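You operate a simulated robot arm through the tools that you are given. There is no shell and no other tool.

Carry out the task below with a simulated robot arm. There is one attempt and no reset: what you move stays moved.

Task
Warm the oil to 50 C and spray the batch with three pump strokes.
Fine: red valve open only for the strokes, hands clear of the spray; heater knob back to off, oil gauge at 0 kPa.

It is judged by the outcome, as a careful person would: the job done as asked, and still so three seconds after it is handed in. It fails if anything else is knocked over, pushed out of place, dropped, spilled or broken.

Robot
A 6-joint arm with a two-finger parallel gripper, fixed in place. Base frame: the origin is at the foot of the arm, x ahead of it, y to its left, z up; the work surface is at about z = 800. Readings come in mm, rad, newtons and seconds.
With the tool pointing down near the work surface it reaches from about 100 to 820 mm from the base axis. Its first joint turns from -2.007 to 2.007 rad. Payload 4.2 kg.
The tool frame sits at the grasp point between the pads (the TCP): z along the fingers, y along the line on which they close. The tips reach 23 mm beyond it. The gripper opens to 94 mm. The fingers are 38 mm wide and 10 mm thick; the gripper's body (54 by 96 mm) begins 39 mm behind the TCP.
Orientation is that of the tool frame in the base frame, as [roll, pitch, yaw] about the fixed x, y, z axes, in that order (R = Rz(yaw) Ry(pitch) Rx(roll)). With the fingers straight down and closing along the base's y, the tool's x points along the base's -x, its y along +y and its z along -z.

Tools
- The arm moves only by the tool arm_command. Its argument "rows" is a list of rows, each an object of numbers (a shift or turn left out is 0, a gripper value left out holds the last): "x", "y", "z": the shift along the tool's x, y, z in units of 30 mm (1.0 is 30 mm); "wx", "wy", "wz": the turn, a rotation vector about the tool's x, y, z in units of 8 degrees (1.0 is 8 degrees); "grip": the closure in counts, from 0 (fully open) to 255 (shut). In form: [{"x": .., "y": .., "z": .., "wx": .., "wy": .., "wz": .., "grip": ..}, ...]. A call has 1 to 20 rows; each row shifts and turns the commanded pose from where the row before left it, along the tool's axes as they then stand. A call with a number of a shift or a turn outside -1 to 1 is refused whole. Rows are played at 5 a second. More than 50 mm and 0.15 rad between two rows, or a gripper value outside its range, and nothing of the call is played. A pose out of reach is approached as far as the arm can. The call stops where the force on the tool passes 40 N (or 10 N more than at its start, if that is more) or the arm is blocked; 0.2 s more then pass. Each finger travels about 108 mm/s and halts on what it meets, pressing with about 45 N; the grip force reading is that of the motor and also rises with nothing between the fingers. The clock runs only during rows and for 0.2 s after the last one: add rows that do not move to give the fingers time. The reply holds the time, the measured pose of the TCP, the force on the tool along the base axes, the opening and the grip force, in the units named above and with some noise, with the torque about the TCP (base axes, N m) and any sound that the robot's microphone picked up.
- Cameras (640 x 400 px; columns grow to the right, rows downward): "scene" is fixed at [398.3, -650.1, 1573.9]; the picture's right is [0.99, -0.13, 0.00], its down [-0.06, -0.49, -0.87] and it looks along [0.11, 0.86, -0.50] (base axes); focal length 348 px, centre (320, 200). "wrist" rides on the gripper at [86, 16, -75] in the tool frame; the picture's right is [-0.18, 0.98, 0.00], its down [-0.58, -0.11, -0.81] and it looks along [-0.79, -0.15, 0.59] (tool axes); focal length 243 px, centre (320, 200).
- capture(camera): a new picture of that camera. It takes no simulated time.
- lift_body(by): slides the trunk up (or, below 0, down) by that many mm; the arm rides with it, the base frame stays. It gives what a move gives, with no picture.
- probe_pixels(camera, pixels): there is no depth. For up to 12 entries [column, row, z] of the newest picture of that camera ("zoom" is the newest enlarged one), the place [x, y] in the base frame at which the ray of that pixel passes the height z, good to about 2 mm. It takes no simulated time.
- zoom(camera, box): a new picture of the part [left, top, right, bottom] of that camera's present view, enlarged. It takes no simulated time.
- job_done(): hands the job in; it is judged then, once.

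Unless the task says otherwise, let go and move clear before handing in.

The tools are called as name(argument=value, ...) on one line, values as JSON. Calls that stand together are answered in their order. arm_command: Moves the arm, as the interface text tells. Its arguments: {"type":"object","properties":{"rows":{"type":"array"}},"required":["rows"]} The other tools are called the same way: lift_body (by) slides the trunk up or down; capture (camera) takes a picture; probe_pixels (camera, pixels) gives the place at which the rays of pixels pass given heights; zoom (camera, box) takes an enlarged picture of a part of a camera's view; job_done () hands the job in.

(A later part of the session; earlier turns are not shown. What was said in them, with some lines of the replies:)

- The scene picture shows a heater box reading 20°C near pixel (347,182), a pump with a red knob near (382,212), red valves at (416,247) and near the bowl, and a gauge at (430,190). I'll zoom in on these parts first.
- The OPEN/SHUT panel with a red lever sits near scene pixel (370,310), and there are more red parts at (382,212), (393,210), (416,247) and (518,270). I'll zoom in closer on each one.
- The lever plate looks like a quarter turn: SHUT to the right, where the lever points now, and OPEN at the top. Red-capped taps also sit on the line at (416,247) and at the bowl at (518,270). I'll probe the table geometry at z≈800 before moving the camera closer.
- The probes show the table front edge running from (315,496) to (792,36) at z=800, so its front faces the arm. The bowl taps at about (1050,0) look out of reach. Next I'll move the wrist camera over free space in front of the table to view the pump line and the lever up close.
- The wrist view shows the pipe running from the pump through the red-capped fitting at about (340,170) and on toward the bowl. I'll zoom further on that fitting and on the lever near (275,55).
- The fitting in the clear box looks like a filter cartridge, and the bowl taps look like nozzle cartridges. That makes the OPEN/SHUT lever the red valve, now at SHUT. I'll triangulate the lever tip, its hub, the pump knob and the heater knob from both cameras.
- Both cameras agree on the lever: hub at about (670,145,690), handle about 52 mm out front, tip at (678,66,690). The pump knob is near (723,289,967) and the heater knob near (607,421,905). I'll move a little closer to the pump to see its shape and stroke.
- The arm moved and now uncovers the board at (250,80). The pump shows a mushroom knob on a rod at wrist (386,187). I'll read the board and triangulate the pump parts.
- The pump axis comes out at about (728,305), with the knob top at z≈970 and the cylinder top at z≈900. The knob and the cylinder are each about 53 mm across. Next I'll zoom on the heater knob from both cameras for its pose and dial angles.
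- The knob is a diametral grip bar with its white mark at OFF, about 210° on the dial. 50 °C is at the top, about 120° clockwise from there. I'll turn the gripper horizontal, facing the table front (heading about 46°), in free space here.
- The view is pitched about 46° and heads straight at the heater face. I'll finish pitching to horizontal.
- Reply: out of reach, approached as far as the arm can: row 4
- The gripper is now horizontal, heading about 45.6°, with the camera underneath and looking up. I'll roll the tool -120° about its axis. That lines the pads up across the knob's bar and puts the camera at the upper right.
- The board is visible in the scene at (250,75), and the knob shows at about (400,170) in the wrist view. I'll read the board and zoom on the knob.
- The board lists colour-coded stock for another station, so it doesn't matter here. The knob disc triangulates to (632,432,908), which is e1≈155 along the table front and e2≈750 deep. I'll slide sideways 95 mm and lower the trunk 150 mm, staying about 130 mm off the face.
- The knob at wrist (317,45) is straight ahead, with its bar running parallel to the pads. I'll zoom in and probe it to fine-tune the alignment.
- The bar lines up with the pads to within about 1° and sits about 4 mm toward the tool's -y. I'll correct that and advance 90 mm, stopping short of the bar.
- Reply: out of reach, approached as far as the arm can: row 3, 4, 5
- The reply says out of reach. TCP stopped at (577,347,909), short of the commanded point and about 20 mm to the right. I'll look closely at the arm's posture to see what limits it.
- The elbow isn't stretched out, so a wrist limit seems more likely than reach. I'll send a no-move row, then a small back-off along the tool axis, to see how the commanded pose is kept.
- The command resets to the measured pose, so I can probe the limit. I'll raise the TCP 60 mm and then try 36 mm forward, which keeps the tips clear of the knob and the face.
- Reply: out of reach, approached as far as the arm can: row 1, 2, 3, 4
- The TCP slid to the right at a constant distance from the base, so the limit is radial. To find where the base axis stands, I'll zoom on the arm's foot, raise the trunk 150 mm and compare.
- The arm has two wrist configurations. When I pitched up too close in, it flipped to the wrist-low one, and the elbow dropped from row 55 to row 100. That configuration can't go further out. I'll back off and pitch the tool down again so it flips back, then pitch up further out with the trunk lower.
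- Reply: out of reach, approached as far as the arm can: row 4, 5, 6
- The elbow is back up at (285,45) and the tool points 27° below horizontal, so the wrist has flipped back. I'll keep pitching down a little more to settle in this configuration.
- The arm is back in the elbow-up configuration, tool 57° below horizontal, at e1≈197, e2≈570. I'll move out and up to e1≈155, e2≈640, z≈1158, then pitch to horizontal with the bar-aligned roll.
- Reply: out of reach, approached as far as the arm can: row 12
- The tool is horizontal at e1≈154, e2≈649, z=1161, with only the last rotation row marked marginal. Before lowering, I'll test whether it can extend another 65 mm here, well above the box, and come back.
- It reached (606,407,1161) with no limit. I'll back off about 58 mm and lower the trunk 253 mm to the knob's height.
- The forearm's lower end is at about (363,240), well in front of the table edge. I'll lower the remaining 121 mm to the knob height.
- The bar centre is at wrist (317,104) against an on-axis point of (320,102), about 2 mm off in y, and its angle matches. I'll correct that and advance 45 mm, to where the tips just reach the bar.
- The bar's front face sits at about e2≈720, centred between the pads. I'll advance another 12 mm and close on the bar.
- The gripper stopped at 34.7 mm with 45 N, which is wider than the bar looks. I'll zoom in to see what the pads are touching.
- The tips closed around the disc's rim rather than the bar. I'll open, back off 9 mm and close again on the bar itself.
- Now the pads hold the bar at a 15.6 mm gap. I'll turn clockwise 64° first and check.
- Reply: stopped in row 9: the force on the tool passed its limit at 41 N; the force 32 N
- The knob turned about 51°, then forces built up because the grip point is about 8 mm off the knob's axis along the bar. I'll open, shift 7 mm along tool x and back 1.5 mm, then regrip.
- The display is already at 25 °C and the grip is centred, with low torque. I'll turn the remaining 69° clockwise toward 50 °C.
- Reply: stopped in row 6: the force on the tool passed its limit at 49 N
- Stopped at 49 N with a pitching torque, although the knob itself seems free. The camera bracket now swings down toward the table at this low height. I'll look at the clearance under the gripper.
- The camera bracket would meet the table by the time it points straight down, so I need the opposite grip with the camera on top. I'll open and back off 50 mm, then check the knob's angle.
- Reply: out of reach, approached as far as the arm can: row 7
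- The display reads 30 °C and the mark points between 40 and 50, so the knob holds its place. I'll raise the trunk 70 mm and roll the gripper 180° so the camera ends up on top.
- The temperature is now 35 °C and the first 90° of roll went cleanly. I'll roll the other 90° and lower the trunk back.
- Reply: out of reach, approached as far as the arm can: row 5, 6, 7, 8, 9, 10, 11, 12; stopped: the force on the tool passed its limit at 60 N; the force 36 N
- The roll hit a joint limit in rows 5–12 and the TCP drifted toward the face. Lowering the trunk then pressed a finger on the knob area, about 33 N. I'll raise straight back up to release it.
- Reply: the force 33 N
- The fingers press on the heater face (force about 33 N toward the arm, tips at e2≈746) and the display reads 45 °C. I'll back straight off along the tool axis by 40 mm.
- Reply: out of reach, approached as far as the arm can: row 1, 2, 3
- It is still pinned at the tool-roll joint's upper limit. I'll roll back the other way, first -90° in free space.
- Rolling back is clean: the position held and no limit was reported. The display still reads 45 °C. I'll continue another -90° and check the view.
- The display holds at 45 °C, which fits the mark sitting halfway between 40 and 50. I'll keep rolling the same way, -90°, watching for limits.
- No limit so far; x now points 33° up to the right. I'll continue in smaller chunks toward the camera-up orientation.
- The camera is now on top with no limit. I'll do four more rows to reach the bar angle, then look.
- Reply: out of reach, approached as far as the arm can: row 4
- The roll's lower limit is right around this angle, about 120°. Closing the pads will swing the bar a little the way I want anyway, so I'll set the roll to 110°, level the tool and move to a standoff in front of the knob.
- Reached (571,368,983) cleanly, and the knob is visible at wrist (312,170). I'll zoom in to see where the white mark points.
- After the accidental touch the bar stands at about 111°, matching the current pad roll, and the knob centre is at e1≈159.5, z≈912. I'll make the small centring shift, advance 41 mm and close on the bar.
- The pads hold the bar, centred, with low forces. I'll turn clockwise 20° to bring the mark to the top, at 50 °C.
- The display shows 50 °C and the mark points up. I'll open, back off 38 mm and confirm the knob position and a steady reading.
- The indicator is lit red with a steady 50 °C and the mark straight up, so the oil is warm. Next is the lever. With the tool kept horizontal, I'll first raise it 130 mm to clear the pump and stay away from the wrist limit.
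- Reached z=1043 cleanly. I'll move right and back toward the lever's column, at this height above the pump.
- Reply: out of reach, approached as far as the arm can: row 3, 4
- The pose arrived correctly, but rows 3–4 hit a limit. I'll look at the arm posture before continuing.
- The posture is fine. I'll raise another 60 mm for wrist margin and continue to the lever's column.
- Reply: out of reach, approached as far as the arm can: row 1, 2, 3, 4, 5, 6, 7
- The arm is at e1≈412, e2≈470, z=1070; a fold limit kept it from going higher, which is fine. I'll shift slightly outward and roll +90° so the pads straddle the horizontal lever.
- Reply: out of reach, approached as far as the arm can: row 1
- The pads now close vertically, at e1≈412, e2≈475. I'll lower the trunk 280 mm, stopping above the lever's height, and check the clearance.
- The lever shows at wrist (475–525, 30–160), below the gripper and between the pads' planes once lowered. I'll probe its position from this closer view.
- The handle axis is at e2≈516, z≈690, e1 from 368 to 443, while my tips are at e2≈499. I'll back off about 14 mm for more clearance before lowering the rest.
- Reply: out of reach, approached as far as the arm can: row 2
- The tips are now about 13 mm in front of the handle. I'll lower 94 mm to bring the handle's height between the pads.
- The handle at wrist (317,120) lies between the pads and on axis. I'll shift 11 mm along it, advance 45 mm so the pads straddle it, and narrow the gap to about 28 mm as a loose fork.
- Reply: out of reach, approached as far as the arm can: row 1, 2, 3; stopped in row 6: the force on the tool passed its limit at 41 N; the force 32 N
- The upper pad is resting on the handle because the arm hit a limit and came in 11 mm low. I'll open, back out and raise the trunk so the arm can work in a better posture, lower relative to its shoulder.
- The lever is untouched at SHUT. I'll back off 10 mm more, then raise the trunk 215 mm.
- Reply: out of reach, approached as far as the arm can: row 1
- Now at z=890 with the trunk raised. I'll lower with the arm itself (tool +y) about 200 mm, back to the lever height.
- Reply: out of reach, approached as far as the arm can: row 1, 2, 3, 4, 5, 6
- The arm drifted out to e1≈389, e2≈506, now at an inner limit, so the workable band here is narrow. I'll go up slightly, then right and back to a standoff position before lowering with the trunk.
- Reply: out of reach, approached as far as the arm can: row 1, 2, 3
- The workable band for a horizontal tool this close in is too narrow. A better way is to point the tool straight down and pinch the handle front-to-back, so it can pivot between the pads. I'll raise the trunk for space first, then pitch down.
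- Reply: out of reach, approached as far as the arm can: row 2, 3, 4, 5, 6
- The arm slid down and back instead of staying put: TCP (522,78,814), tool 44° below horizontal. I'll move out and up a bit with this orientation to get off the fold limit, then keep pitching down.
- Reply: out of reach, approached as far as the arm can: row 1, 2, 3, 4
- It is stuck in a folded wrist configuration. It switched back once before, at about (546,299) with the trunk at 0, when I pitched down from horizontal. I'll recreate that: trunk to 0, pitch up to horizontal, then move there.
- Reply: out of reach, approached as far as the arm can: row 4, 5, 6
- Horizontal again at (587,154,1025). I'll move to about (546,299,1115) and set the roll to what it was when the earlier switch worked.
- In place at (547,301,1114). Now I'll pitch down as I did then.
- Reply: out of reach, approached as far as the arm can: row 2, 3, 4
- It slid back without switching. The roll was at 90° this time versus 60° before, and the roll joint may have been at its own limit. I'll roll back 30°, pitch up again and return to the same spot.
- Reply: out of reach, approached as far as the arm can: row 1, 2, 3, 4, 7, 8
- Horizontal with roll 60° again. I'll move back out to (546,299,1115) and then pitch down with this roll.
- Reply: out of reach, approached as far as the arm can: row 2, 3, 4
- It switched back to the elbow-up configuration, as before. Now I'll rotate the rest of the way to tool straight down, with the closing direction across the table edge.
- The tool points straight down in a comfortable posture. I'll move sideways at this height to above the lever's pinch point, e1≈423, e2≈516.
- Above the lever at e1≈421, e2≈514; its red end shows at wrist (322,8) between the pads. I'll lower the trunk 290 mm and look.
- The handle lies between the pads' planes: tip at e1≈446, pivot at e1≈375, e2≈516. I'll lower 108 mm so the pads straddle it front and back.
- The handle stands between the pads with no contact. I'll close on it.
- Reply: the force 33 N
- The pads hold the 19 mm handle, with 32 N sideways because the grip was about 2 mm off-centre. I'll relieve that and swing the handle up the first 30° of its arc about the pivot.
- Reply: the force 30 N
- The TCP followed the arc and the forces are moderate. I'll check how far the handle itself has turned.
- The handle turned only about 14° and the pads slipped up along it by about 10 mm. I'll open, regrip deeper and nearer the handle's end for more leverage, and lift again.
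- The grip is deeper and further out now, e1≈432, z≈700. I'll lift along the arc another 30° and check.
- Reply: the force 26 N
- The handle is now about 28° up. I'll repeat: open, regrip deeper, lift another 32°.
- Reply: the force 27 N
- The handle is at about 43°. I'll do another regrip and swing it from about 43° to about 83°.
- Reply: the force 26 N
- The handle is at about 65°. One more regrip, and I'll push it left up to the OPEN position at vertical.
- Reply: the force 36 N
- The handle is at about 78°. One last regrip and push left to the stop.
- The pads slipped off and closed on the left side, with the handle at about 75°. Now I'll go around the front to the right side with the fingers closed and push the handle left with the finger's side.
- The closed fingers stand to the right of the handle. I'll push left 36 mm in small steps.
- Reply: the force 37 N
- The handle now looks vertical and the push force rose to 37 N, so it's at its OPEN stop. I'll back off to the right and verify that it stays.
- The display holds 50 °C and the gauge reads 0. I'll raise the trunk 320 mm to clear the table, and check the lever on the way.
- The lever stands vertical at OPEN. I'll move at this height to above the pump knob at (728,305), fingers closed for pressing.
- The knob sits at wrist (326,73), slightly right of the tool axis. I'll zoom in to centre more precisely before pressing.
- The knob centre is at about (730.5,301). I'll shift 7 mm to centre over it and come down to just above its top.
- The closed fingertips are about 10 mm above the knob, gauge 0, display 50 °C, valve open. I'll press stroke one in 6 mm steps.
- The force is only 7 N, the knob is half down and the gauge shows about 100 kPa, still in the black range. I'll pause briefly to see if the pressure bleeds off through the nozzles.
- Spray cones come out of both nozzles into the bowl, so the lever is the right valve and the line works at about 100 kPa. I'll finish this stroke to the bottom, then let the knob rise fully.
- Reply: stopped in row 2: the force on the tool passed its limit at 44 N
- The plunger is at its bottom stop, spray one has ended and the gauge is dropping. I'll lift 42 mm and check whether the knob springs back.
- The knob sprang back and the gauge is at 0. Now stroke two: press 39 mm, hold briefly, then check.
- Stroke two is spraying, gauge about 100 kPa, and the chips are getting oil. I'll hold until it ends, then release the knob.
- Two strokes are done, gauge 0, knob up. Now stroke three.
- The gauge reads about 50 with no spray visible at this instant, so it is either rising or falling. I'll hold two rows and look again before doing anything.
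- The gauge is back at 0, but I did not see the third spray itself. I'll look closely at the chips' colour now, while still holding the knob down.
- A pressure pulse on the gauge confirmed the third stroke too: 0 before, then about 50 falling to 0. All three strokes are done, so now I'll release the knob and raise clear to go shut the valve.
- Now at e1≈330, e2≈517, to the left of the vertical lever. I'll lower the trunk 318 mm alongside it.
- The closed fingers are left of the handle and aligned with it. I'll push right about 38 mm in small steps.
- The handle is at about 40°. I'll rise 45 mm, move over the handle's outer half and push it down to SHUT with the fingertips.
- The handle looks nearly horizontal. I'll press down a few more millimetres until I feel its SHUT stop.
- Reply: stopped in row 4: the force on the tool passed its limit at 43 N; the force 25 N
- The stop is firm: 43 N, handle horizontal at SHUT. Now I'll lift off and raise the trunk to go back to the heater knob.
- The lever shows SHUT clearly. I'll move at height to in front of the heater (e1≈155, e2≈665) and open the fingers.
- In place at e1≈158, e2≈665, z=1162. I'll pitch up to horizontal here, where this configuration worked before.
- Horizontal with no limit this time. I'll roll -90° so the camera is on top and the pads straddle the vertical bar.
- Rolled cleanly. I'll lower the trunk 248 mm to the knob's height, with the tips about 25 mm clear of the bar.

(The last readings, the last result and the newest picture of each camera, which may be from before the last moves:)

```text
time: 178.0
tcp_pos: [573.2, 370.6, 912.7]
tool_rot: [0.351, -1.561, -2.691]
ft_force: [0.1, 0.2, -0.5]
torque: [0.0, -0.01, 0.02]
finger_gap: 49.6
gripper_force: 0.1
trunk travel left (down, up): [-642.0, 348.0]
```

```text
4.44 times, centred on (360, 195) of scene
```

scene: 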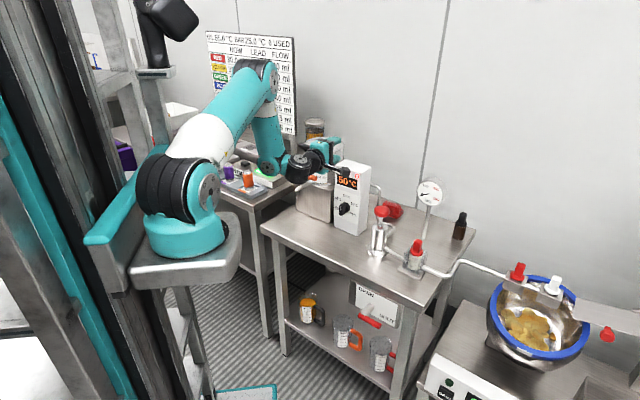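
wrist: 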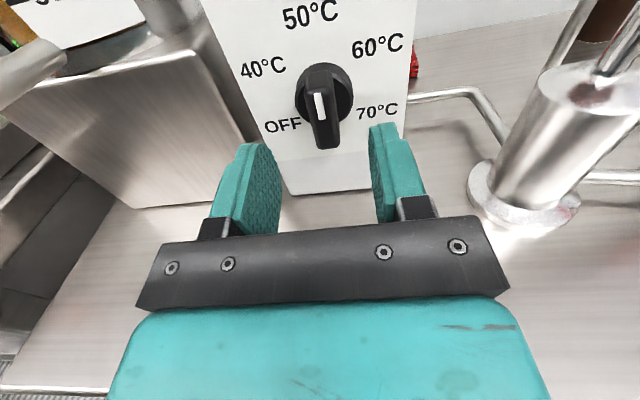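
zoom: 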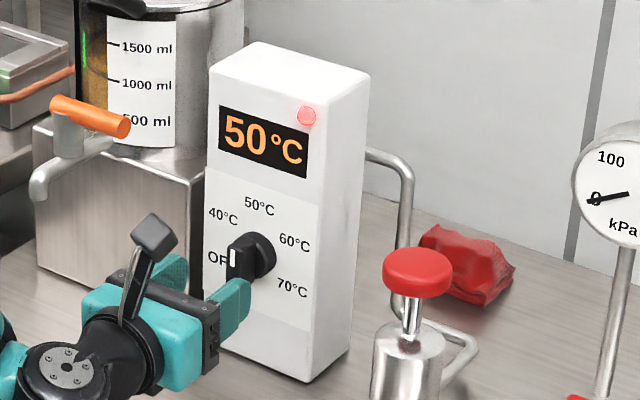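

The bar is vertical at 50 °C, gauge 0, display 50. I'll centre 2–3 mm, advance 38 mm and close on the bar.

arm_command(rows=[{"x": -0.06, "y": 0.085, "z": 0.32}, {"z": 0.32}, {"z": 0.32}, {"z": 0.32}, {}, {"grip": 180}, {"grip": 255}, {}, {}])

zoom(camera="wrist", box=[220, 60, 420, 230])

```text
time: 180.0
tcp_pos: [602.4, 396.1, 912.1]
tool_rot: [0.309, -1.561, -2.649]
ft_force: [-10.8, 11.8, -2.0]
torque: [0.07, -0.02, -0.48]
finger_gap: 15.7
gripper_force: 45.2
trunk travel left (down, up): [-642.0, 348.0]
```

```text
2.35 times, centred on (320, 145) of wrist
```

zoom: 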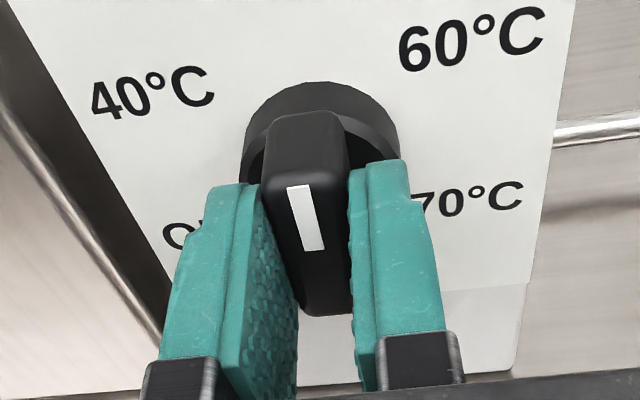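

The bar is held, with only about 16 N lateral. I'll turn counter-clockwise 26°, the most this roll direction allows.

arm_command(rows=[{"y": -0.03, "wz": -0.65}, {"wz": -0.65}, {"wz": -0.65}, {"wz": -0.65}, {"wz": -0.65}, {}])

zoom(camera="wrist", box=[220, 60, 420, 230])

```text
time: 181.4
tcp_pos: [602.6, 397.5, 911.5]
tool_rot: [1.552, -1.11, 2.388]
ft_force: [-14.4, -10.5, 0.6]
torque: [-0.59, 0.56, -1.01]
finger_gap: 16.1
gripper_force: 44.4
trunk travel left (down, up): [-642.0, 348.0]
```

```text
2.35 times, centred on (320, 145) of wrist
```

zoom: 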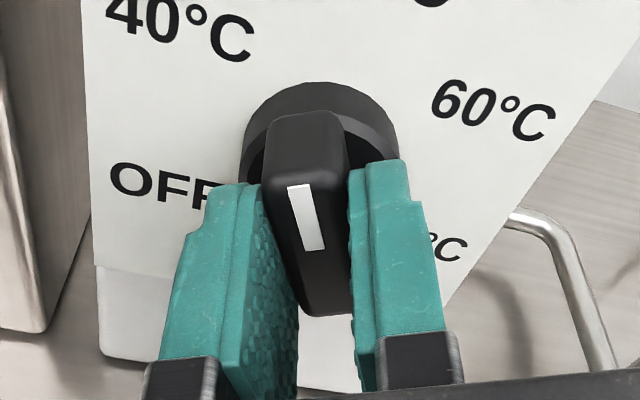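

Turned to about 116° with low forces. I'll open, back off 37 mm and roll the gripper toward the opposite grip.

arm_command(rows=[{"grip": 170}, {"grip": 120}, {}, {}, {"z": -0.42}, {"z": -0.42}, {"z": -0.42}, {}])

zoom(camera="wrist", box=[230, 0, 410, 160])

```text
time: 183.2
tcp_pos: [578.6, 370.4, 910.9]
tool_rot: [1.548, -1.113, 2.39]
ft_force: [0.6, 0.0, 0.5]
torque: [-0.01, -0.04, -0.01]
finger_gap: 49.5
gripper_force: 0.0
trunk travel left (down, up): [-642.0, 348.0]
```

```text
2.50 times, centred on (320, 80) of wrist
```

zoom: 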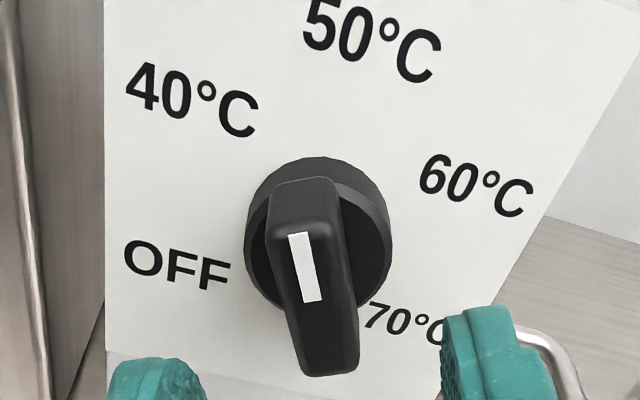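

The mark is between 40 and 50. I'll roll the gripper +173° in two halves to the opposite grip, with the camera at the lower right.

arm_command(rows=[{"wz": 0.985}, {"wz": 0.985}, {"wz": 0.985}, {"wz": 0.985}, {"wz": 0.985}, {"wz": 0.985}, {"wz": 0.985}, {"wz": 0.985}, {"wz": 0.985}, {"wz": 0.985}, {"wz": 0.985}, {}])

```text
time: 185.8
tcp_pos: [576.6, 369.1, 912.5]
tool_rot: [-1.558, -0.514, -0.777]
ft_force: [0.6, 0.4, 0.4]
torque: [0.0, 0.0, 0.0]
finger_gap: 49.5
gripper_force: 0.2
trunk travel left (down, up): [-642.0, 348.0]
```

arm_command(rows=[{"wz": 0.985}, {"wz": 0.985}, {"wz": 0.985}, {"wz": 0.985}, {"wz": 0.985}, {"wz": 0.985}, {"wz": 0.985}, {"wz": 0.985}, {"wz": 0.985}, {"wz": 0.985}, {"wz": 0.985, "wx": -0.04, "wy": 0.06}, {}])

capture(camera="wrist")

zoom(camera="wrist", box=[240, 20, 400, 160])

zoom(camera="scene", box=[280, 150, 400, 270])

```text
time: 188.4
tcp_pos: [575.5, 369.7, 910.4]
tool_rot: [-1.572, 0.999, -0.77]
ft_force: [-0.4, 0.9, -0.6]
torque: [-0.02, -0.02, 0.0]
finger_gap: 49.5
gripper_force: 0.0
trunk travel left (down, up): [-642.0, 348.0]
```

```text
taken
```

wrist: 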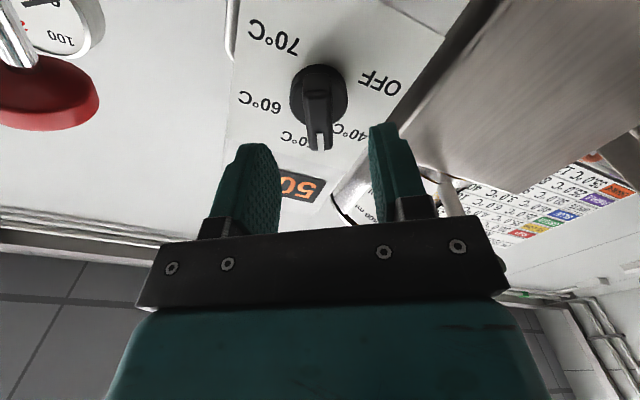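

```text
2.86 times, centred on (320, 90) of wrist
```

zoom: 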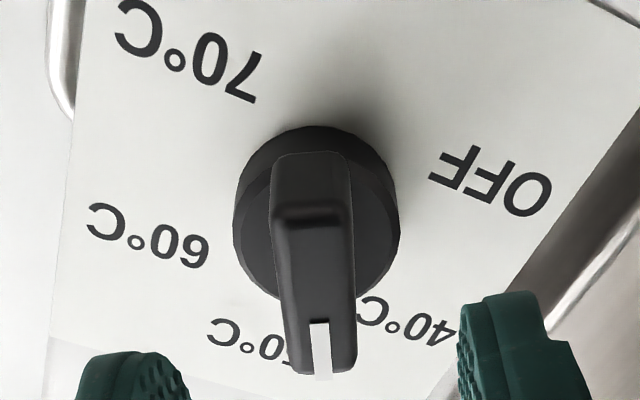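

```text
3.33 times, centred on (340, 210) of scene
```

zoom: 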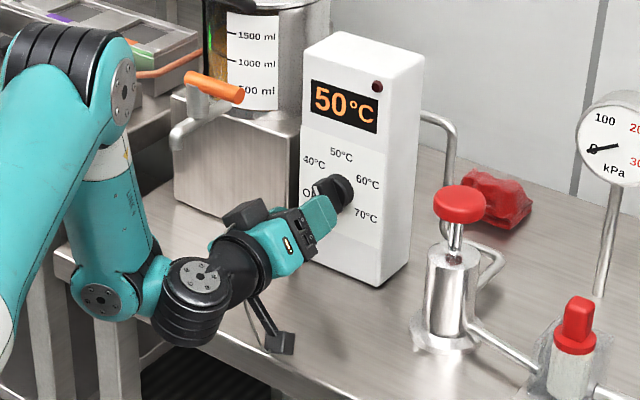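

The roll and levelling are right, and the bar is about 7° off the pads, so closing will align it. I'll centre, advance 37 mm and grip.

arm_command(rows=[{"x": -0.044, "y": -0.048, "z": 0.31}, {"z": 0.31}, {"z": 0.31}, {"z": 0.31}, {}, {"grip": 180}, {"grip": 255}, {}, {}])

zoom(camera="wrist", box=[220, 60, 420, 230])

```text
time: 190.4
tcp_pos: [601.0, 396.3, 911.7]
tool_rot: [-1.575, 0.998, -0.773]
ft_force: [-1.0, 2.6, -3.5]
torque: [0.16, -0.19, -0.62]
finger_gap: 15.7
gripper_force: 44.9
trunk travel left (down, up): [-642.0, 348.0]
```

```text
2.35 times, centred on (320, 145) of wrist
```

zoom: 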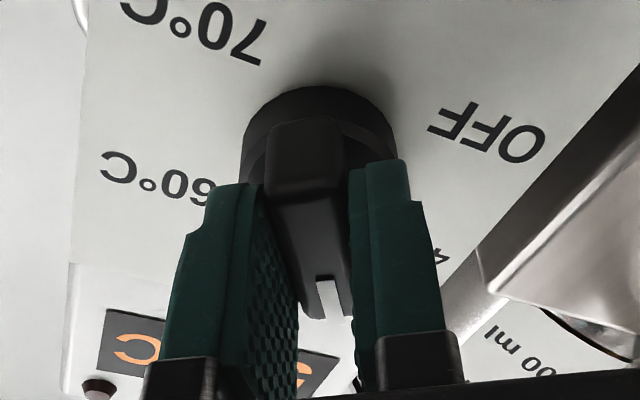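

The bar is gripped almost force-free. I'll turn counter-clockwise toward OFF, first 44°.

arm_command(rows=[{"wz": -0.907}, {"wz": -0.907}, {"wz": -0.907}, {"wz": -0.907}, {"wz": -0.907}, {"wz": -0.907}, {}])

```text
time: 192.0
tcp_pos: [602.7, 395.9, 913.0]
tool_rot: [-1.57, 0.236, -0.773]
ft_force: [3.2, 0.9, -5.8]
torque: [-0.14, 0.11, -1.25]
finger_gap: 15.7
gripper_force: 44.8
trunk travel left (down, up): [-642.0, 348.0]
```

Forces stay low. I'll turn the remaining 43.5° to the OFF mark.

arm_command(rows=[{"wz": -0.907}, {"wz": -0.907}, {"wz": -0.907}, {"wz": -0.907}, {"wz": -0.907}, {"wz": -0.907}, {}])

zoom(camera="wrist", box=[220, 60, 420, 230])

zoom(camera="scene", box=[320, 150, 400, 240])

```text
time: 193.6
tcp_pos: [601.2, 395.9, 911.3]
tool_rot: [-1.569, -0.525, -0.77]
ft_force: [-3.9, -7.1, 1.8]
torque: [-0.31, 0.36, -0.41]
finger_gap: 15.7
gripper_force: 45.0
trunk travel left (down, up): [-642.0, 348.0]
```

```text
2.35 times, centred on (320, 145) of wrist
```

zoom: 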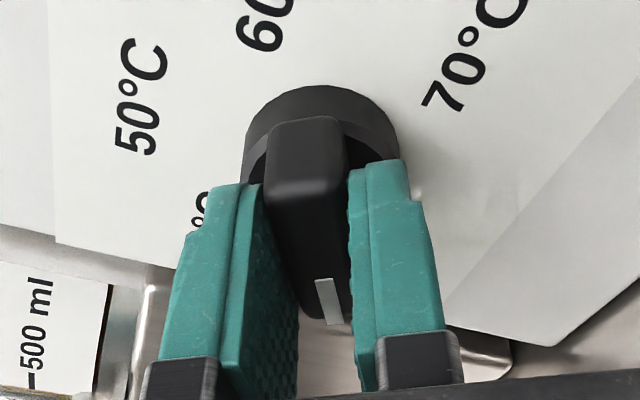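

```text
4.44 times, centred on (360, 195) of scene
```

zoom: 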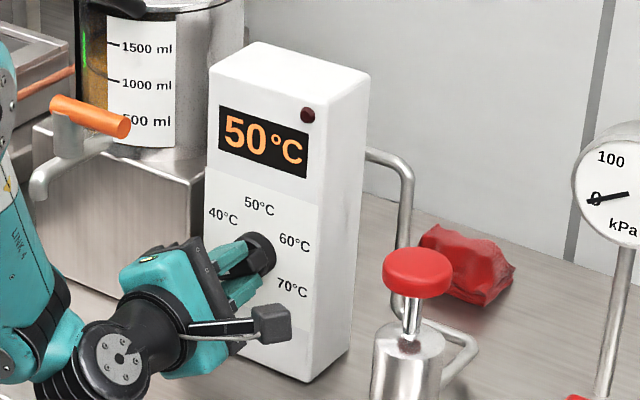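

The roll matches the original OFF angle (pitch -0.525) and the lamp is out. I'll open, back off and verify the mark.

arm_command(rows=[{"grip": 170}, {"grip": 120}, {}, {}, {"z": -0.42}, {"z": -0.42}, {"z": -0.35}, {}])

zoom(camera="wrist", box=[250, 20, 390, 150])

zoom(camera="scene", box=[320, 150, 400, 240])

```text
time: 195.4
tcp_pos: [577.2, 370.6, 911.9]
tool_rot: [-1.571, -0.525, -0.77]
ft_force: [0.0, 0.4, -0.1]
torque: [0.03, -0.01, -0.02]
finger_gap: 49.8
gripper_force: 0.0
trunk travel left (down, up): [-642.0, 348.0]
```

```text
3.08 times, centred on (320, 85) of wrist
```

zoom: 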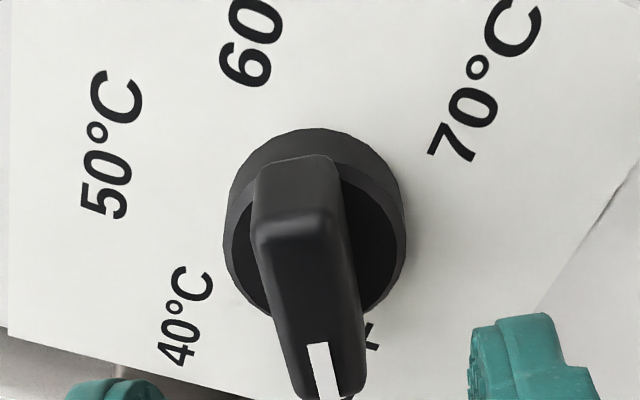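

```text
4.44 times, centred on (360, 195) of scene
```

zoom: 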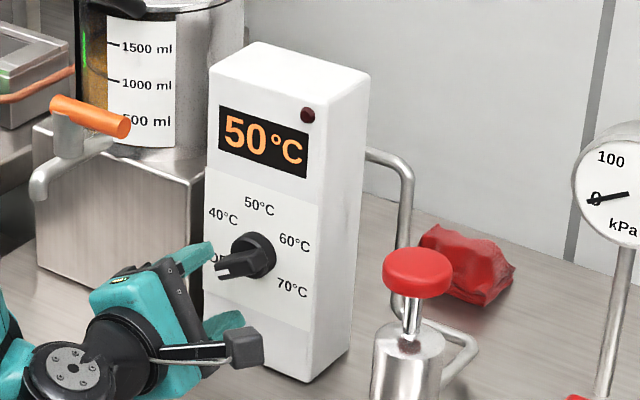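

The mark points at OFF again, the lamp is out and the gauge is at 0. I'll move clear by raising the trunk, then check everything once more.

lift_body(by=240)

capture(camera="scene")

zoom(camera="scene", box=[320, 150, 460, 270])

zoom(camera="scene", box=[280, 260, 440, 390])

zoom(camera="scene", box=[480, 250, 600, 360])

```text
time: 197.9
tcp_pos: [577.6, 370.8, 1151.2]
tool_rot: [-1.571, -0.523, -0.772]
ft_force: [-0.5, -0.7, -0.4]
torque: [0.03, 0.0, -0.01]
finger_gap: 49.7
gripper_force: 0.1
trunk travel left (down, up): [-882.0, 108.0]
```

```text
taken
```

scene: 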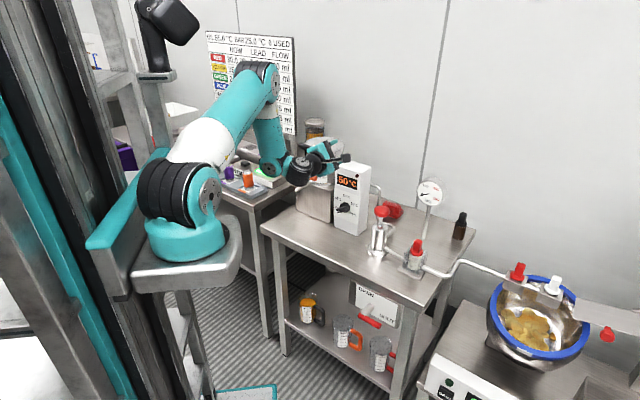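

```text
3.33 times, centred on (390, 210) of scene
```

zoom: 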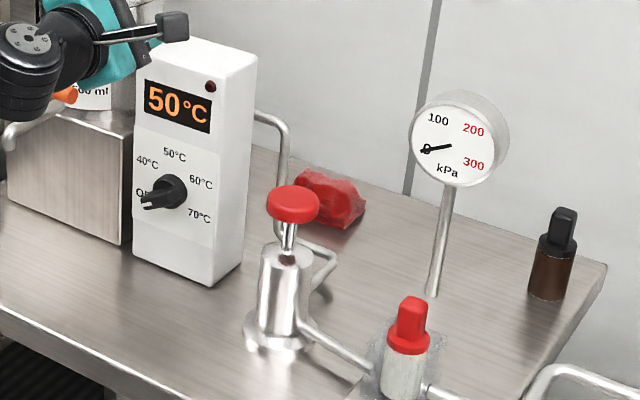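

```text
3.08 times, centred on (360, 325) of scene
```

zoom: 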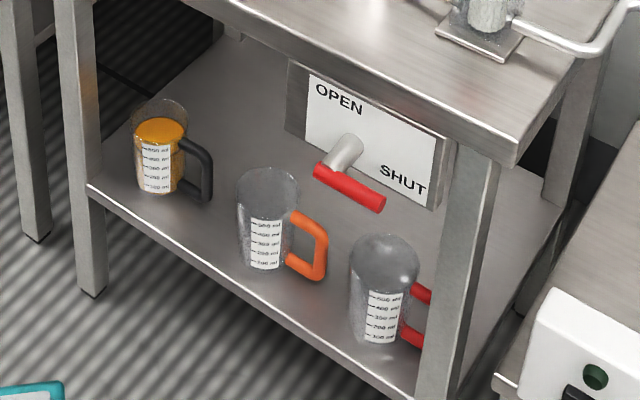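

```text
3.64 times, centred on (540, 305) of scene
```

zoom: 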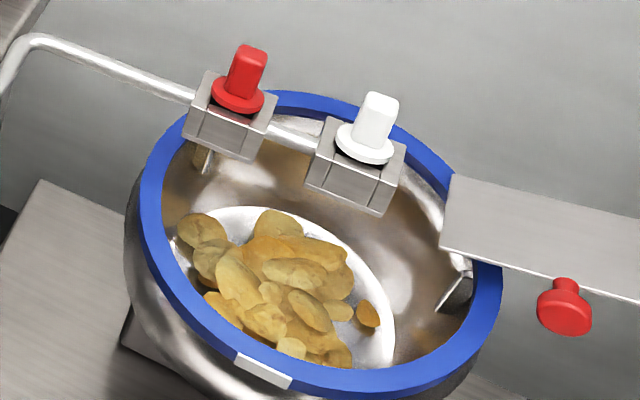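

The final pictures show the heater knob back at OFF with its lamp out, the red lever at SHUT, and the gauge at 0 kPa. The pump knob is up, the chips are oiled, and nothing else has moved. I saw the spray itself on the first two strokes; the third I know only from its pressure pulse on the gauge. The gripper is open and clear, so I'm handing in.

job_done()

```text
The job is handed in.
```

The batch has been sprayed with oil at 50 °C using three pump strokes, and the job is handed in. I saw the spray on strokes one and two. On stroke three I only saw the gauge pulse, already falling from about 50 kPa, so that one is inferred.

- **Oil:** the display read 50 °C throughout the strokes. The heater knob is back at OFF and its lamp is out. The display still showed 50 °C at hand-in.
- **Red valve:** I took this to be the OPEN/SHUT lever under the table edge, and the spray confirmed it. I opened it before the first stroke and shut it after the third. Turning and reaching the lever was slow, so it stood open for roughly 30 seconds in all.
- **Pressure:** the gauge peaked at about 100 kPa during the strokes and read 0 before I shut the valve and at the end.
- **Spray:** the gripper was at the pump, well away from the bowl, during all three strokes.

While I was turning the heater knob, the gripper pressed on the knob and the heater's front face, up to 60 N at its peak. It shifted the knob about 12° before I set it to 50 °C. The heater box did not move, and nothing else looked out of place in the final pictures.
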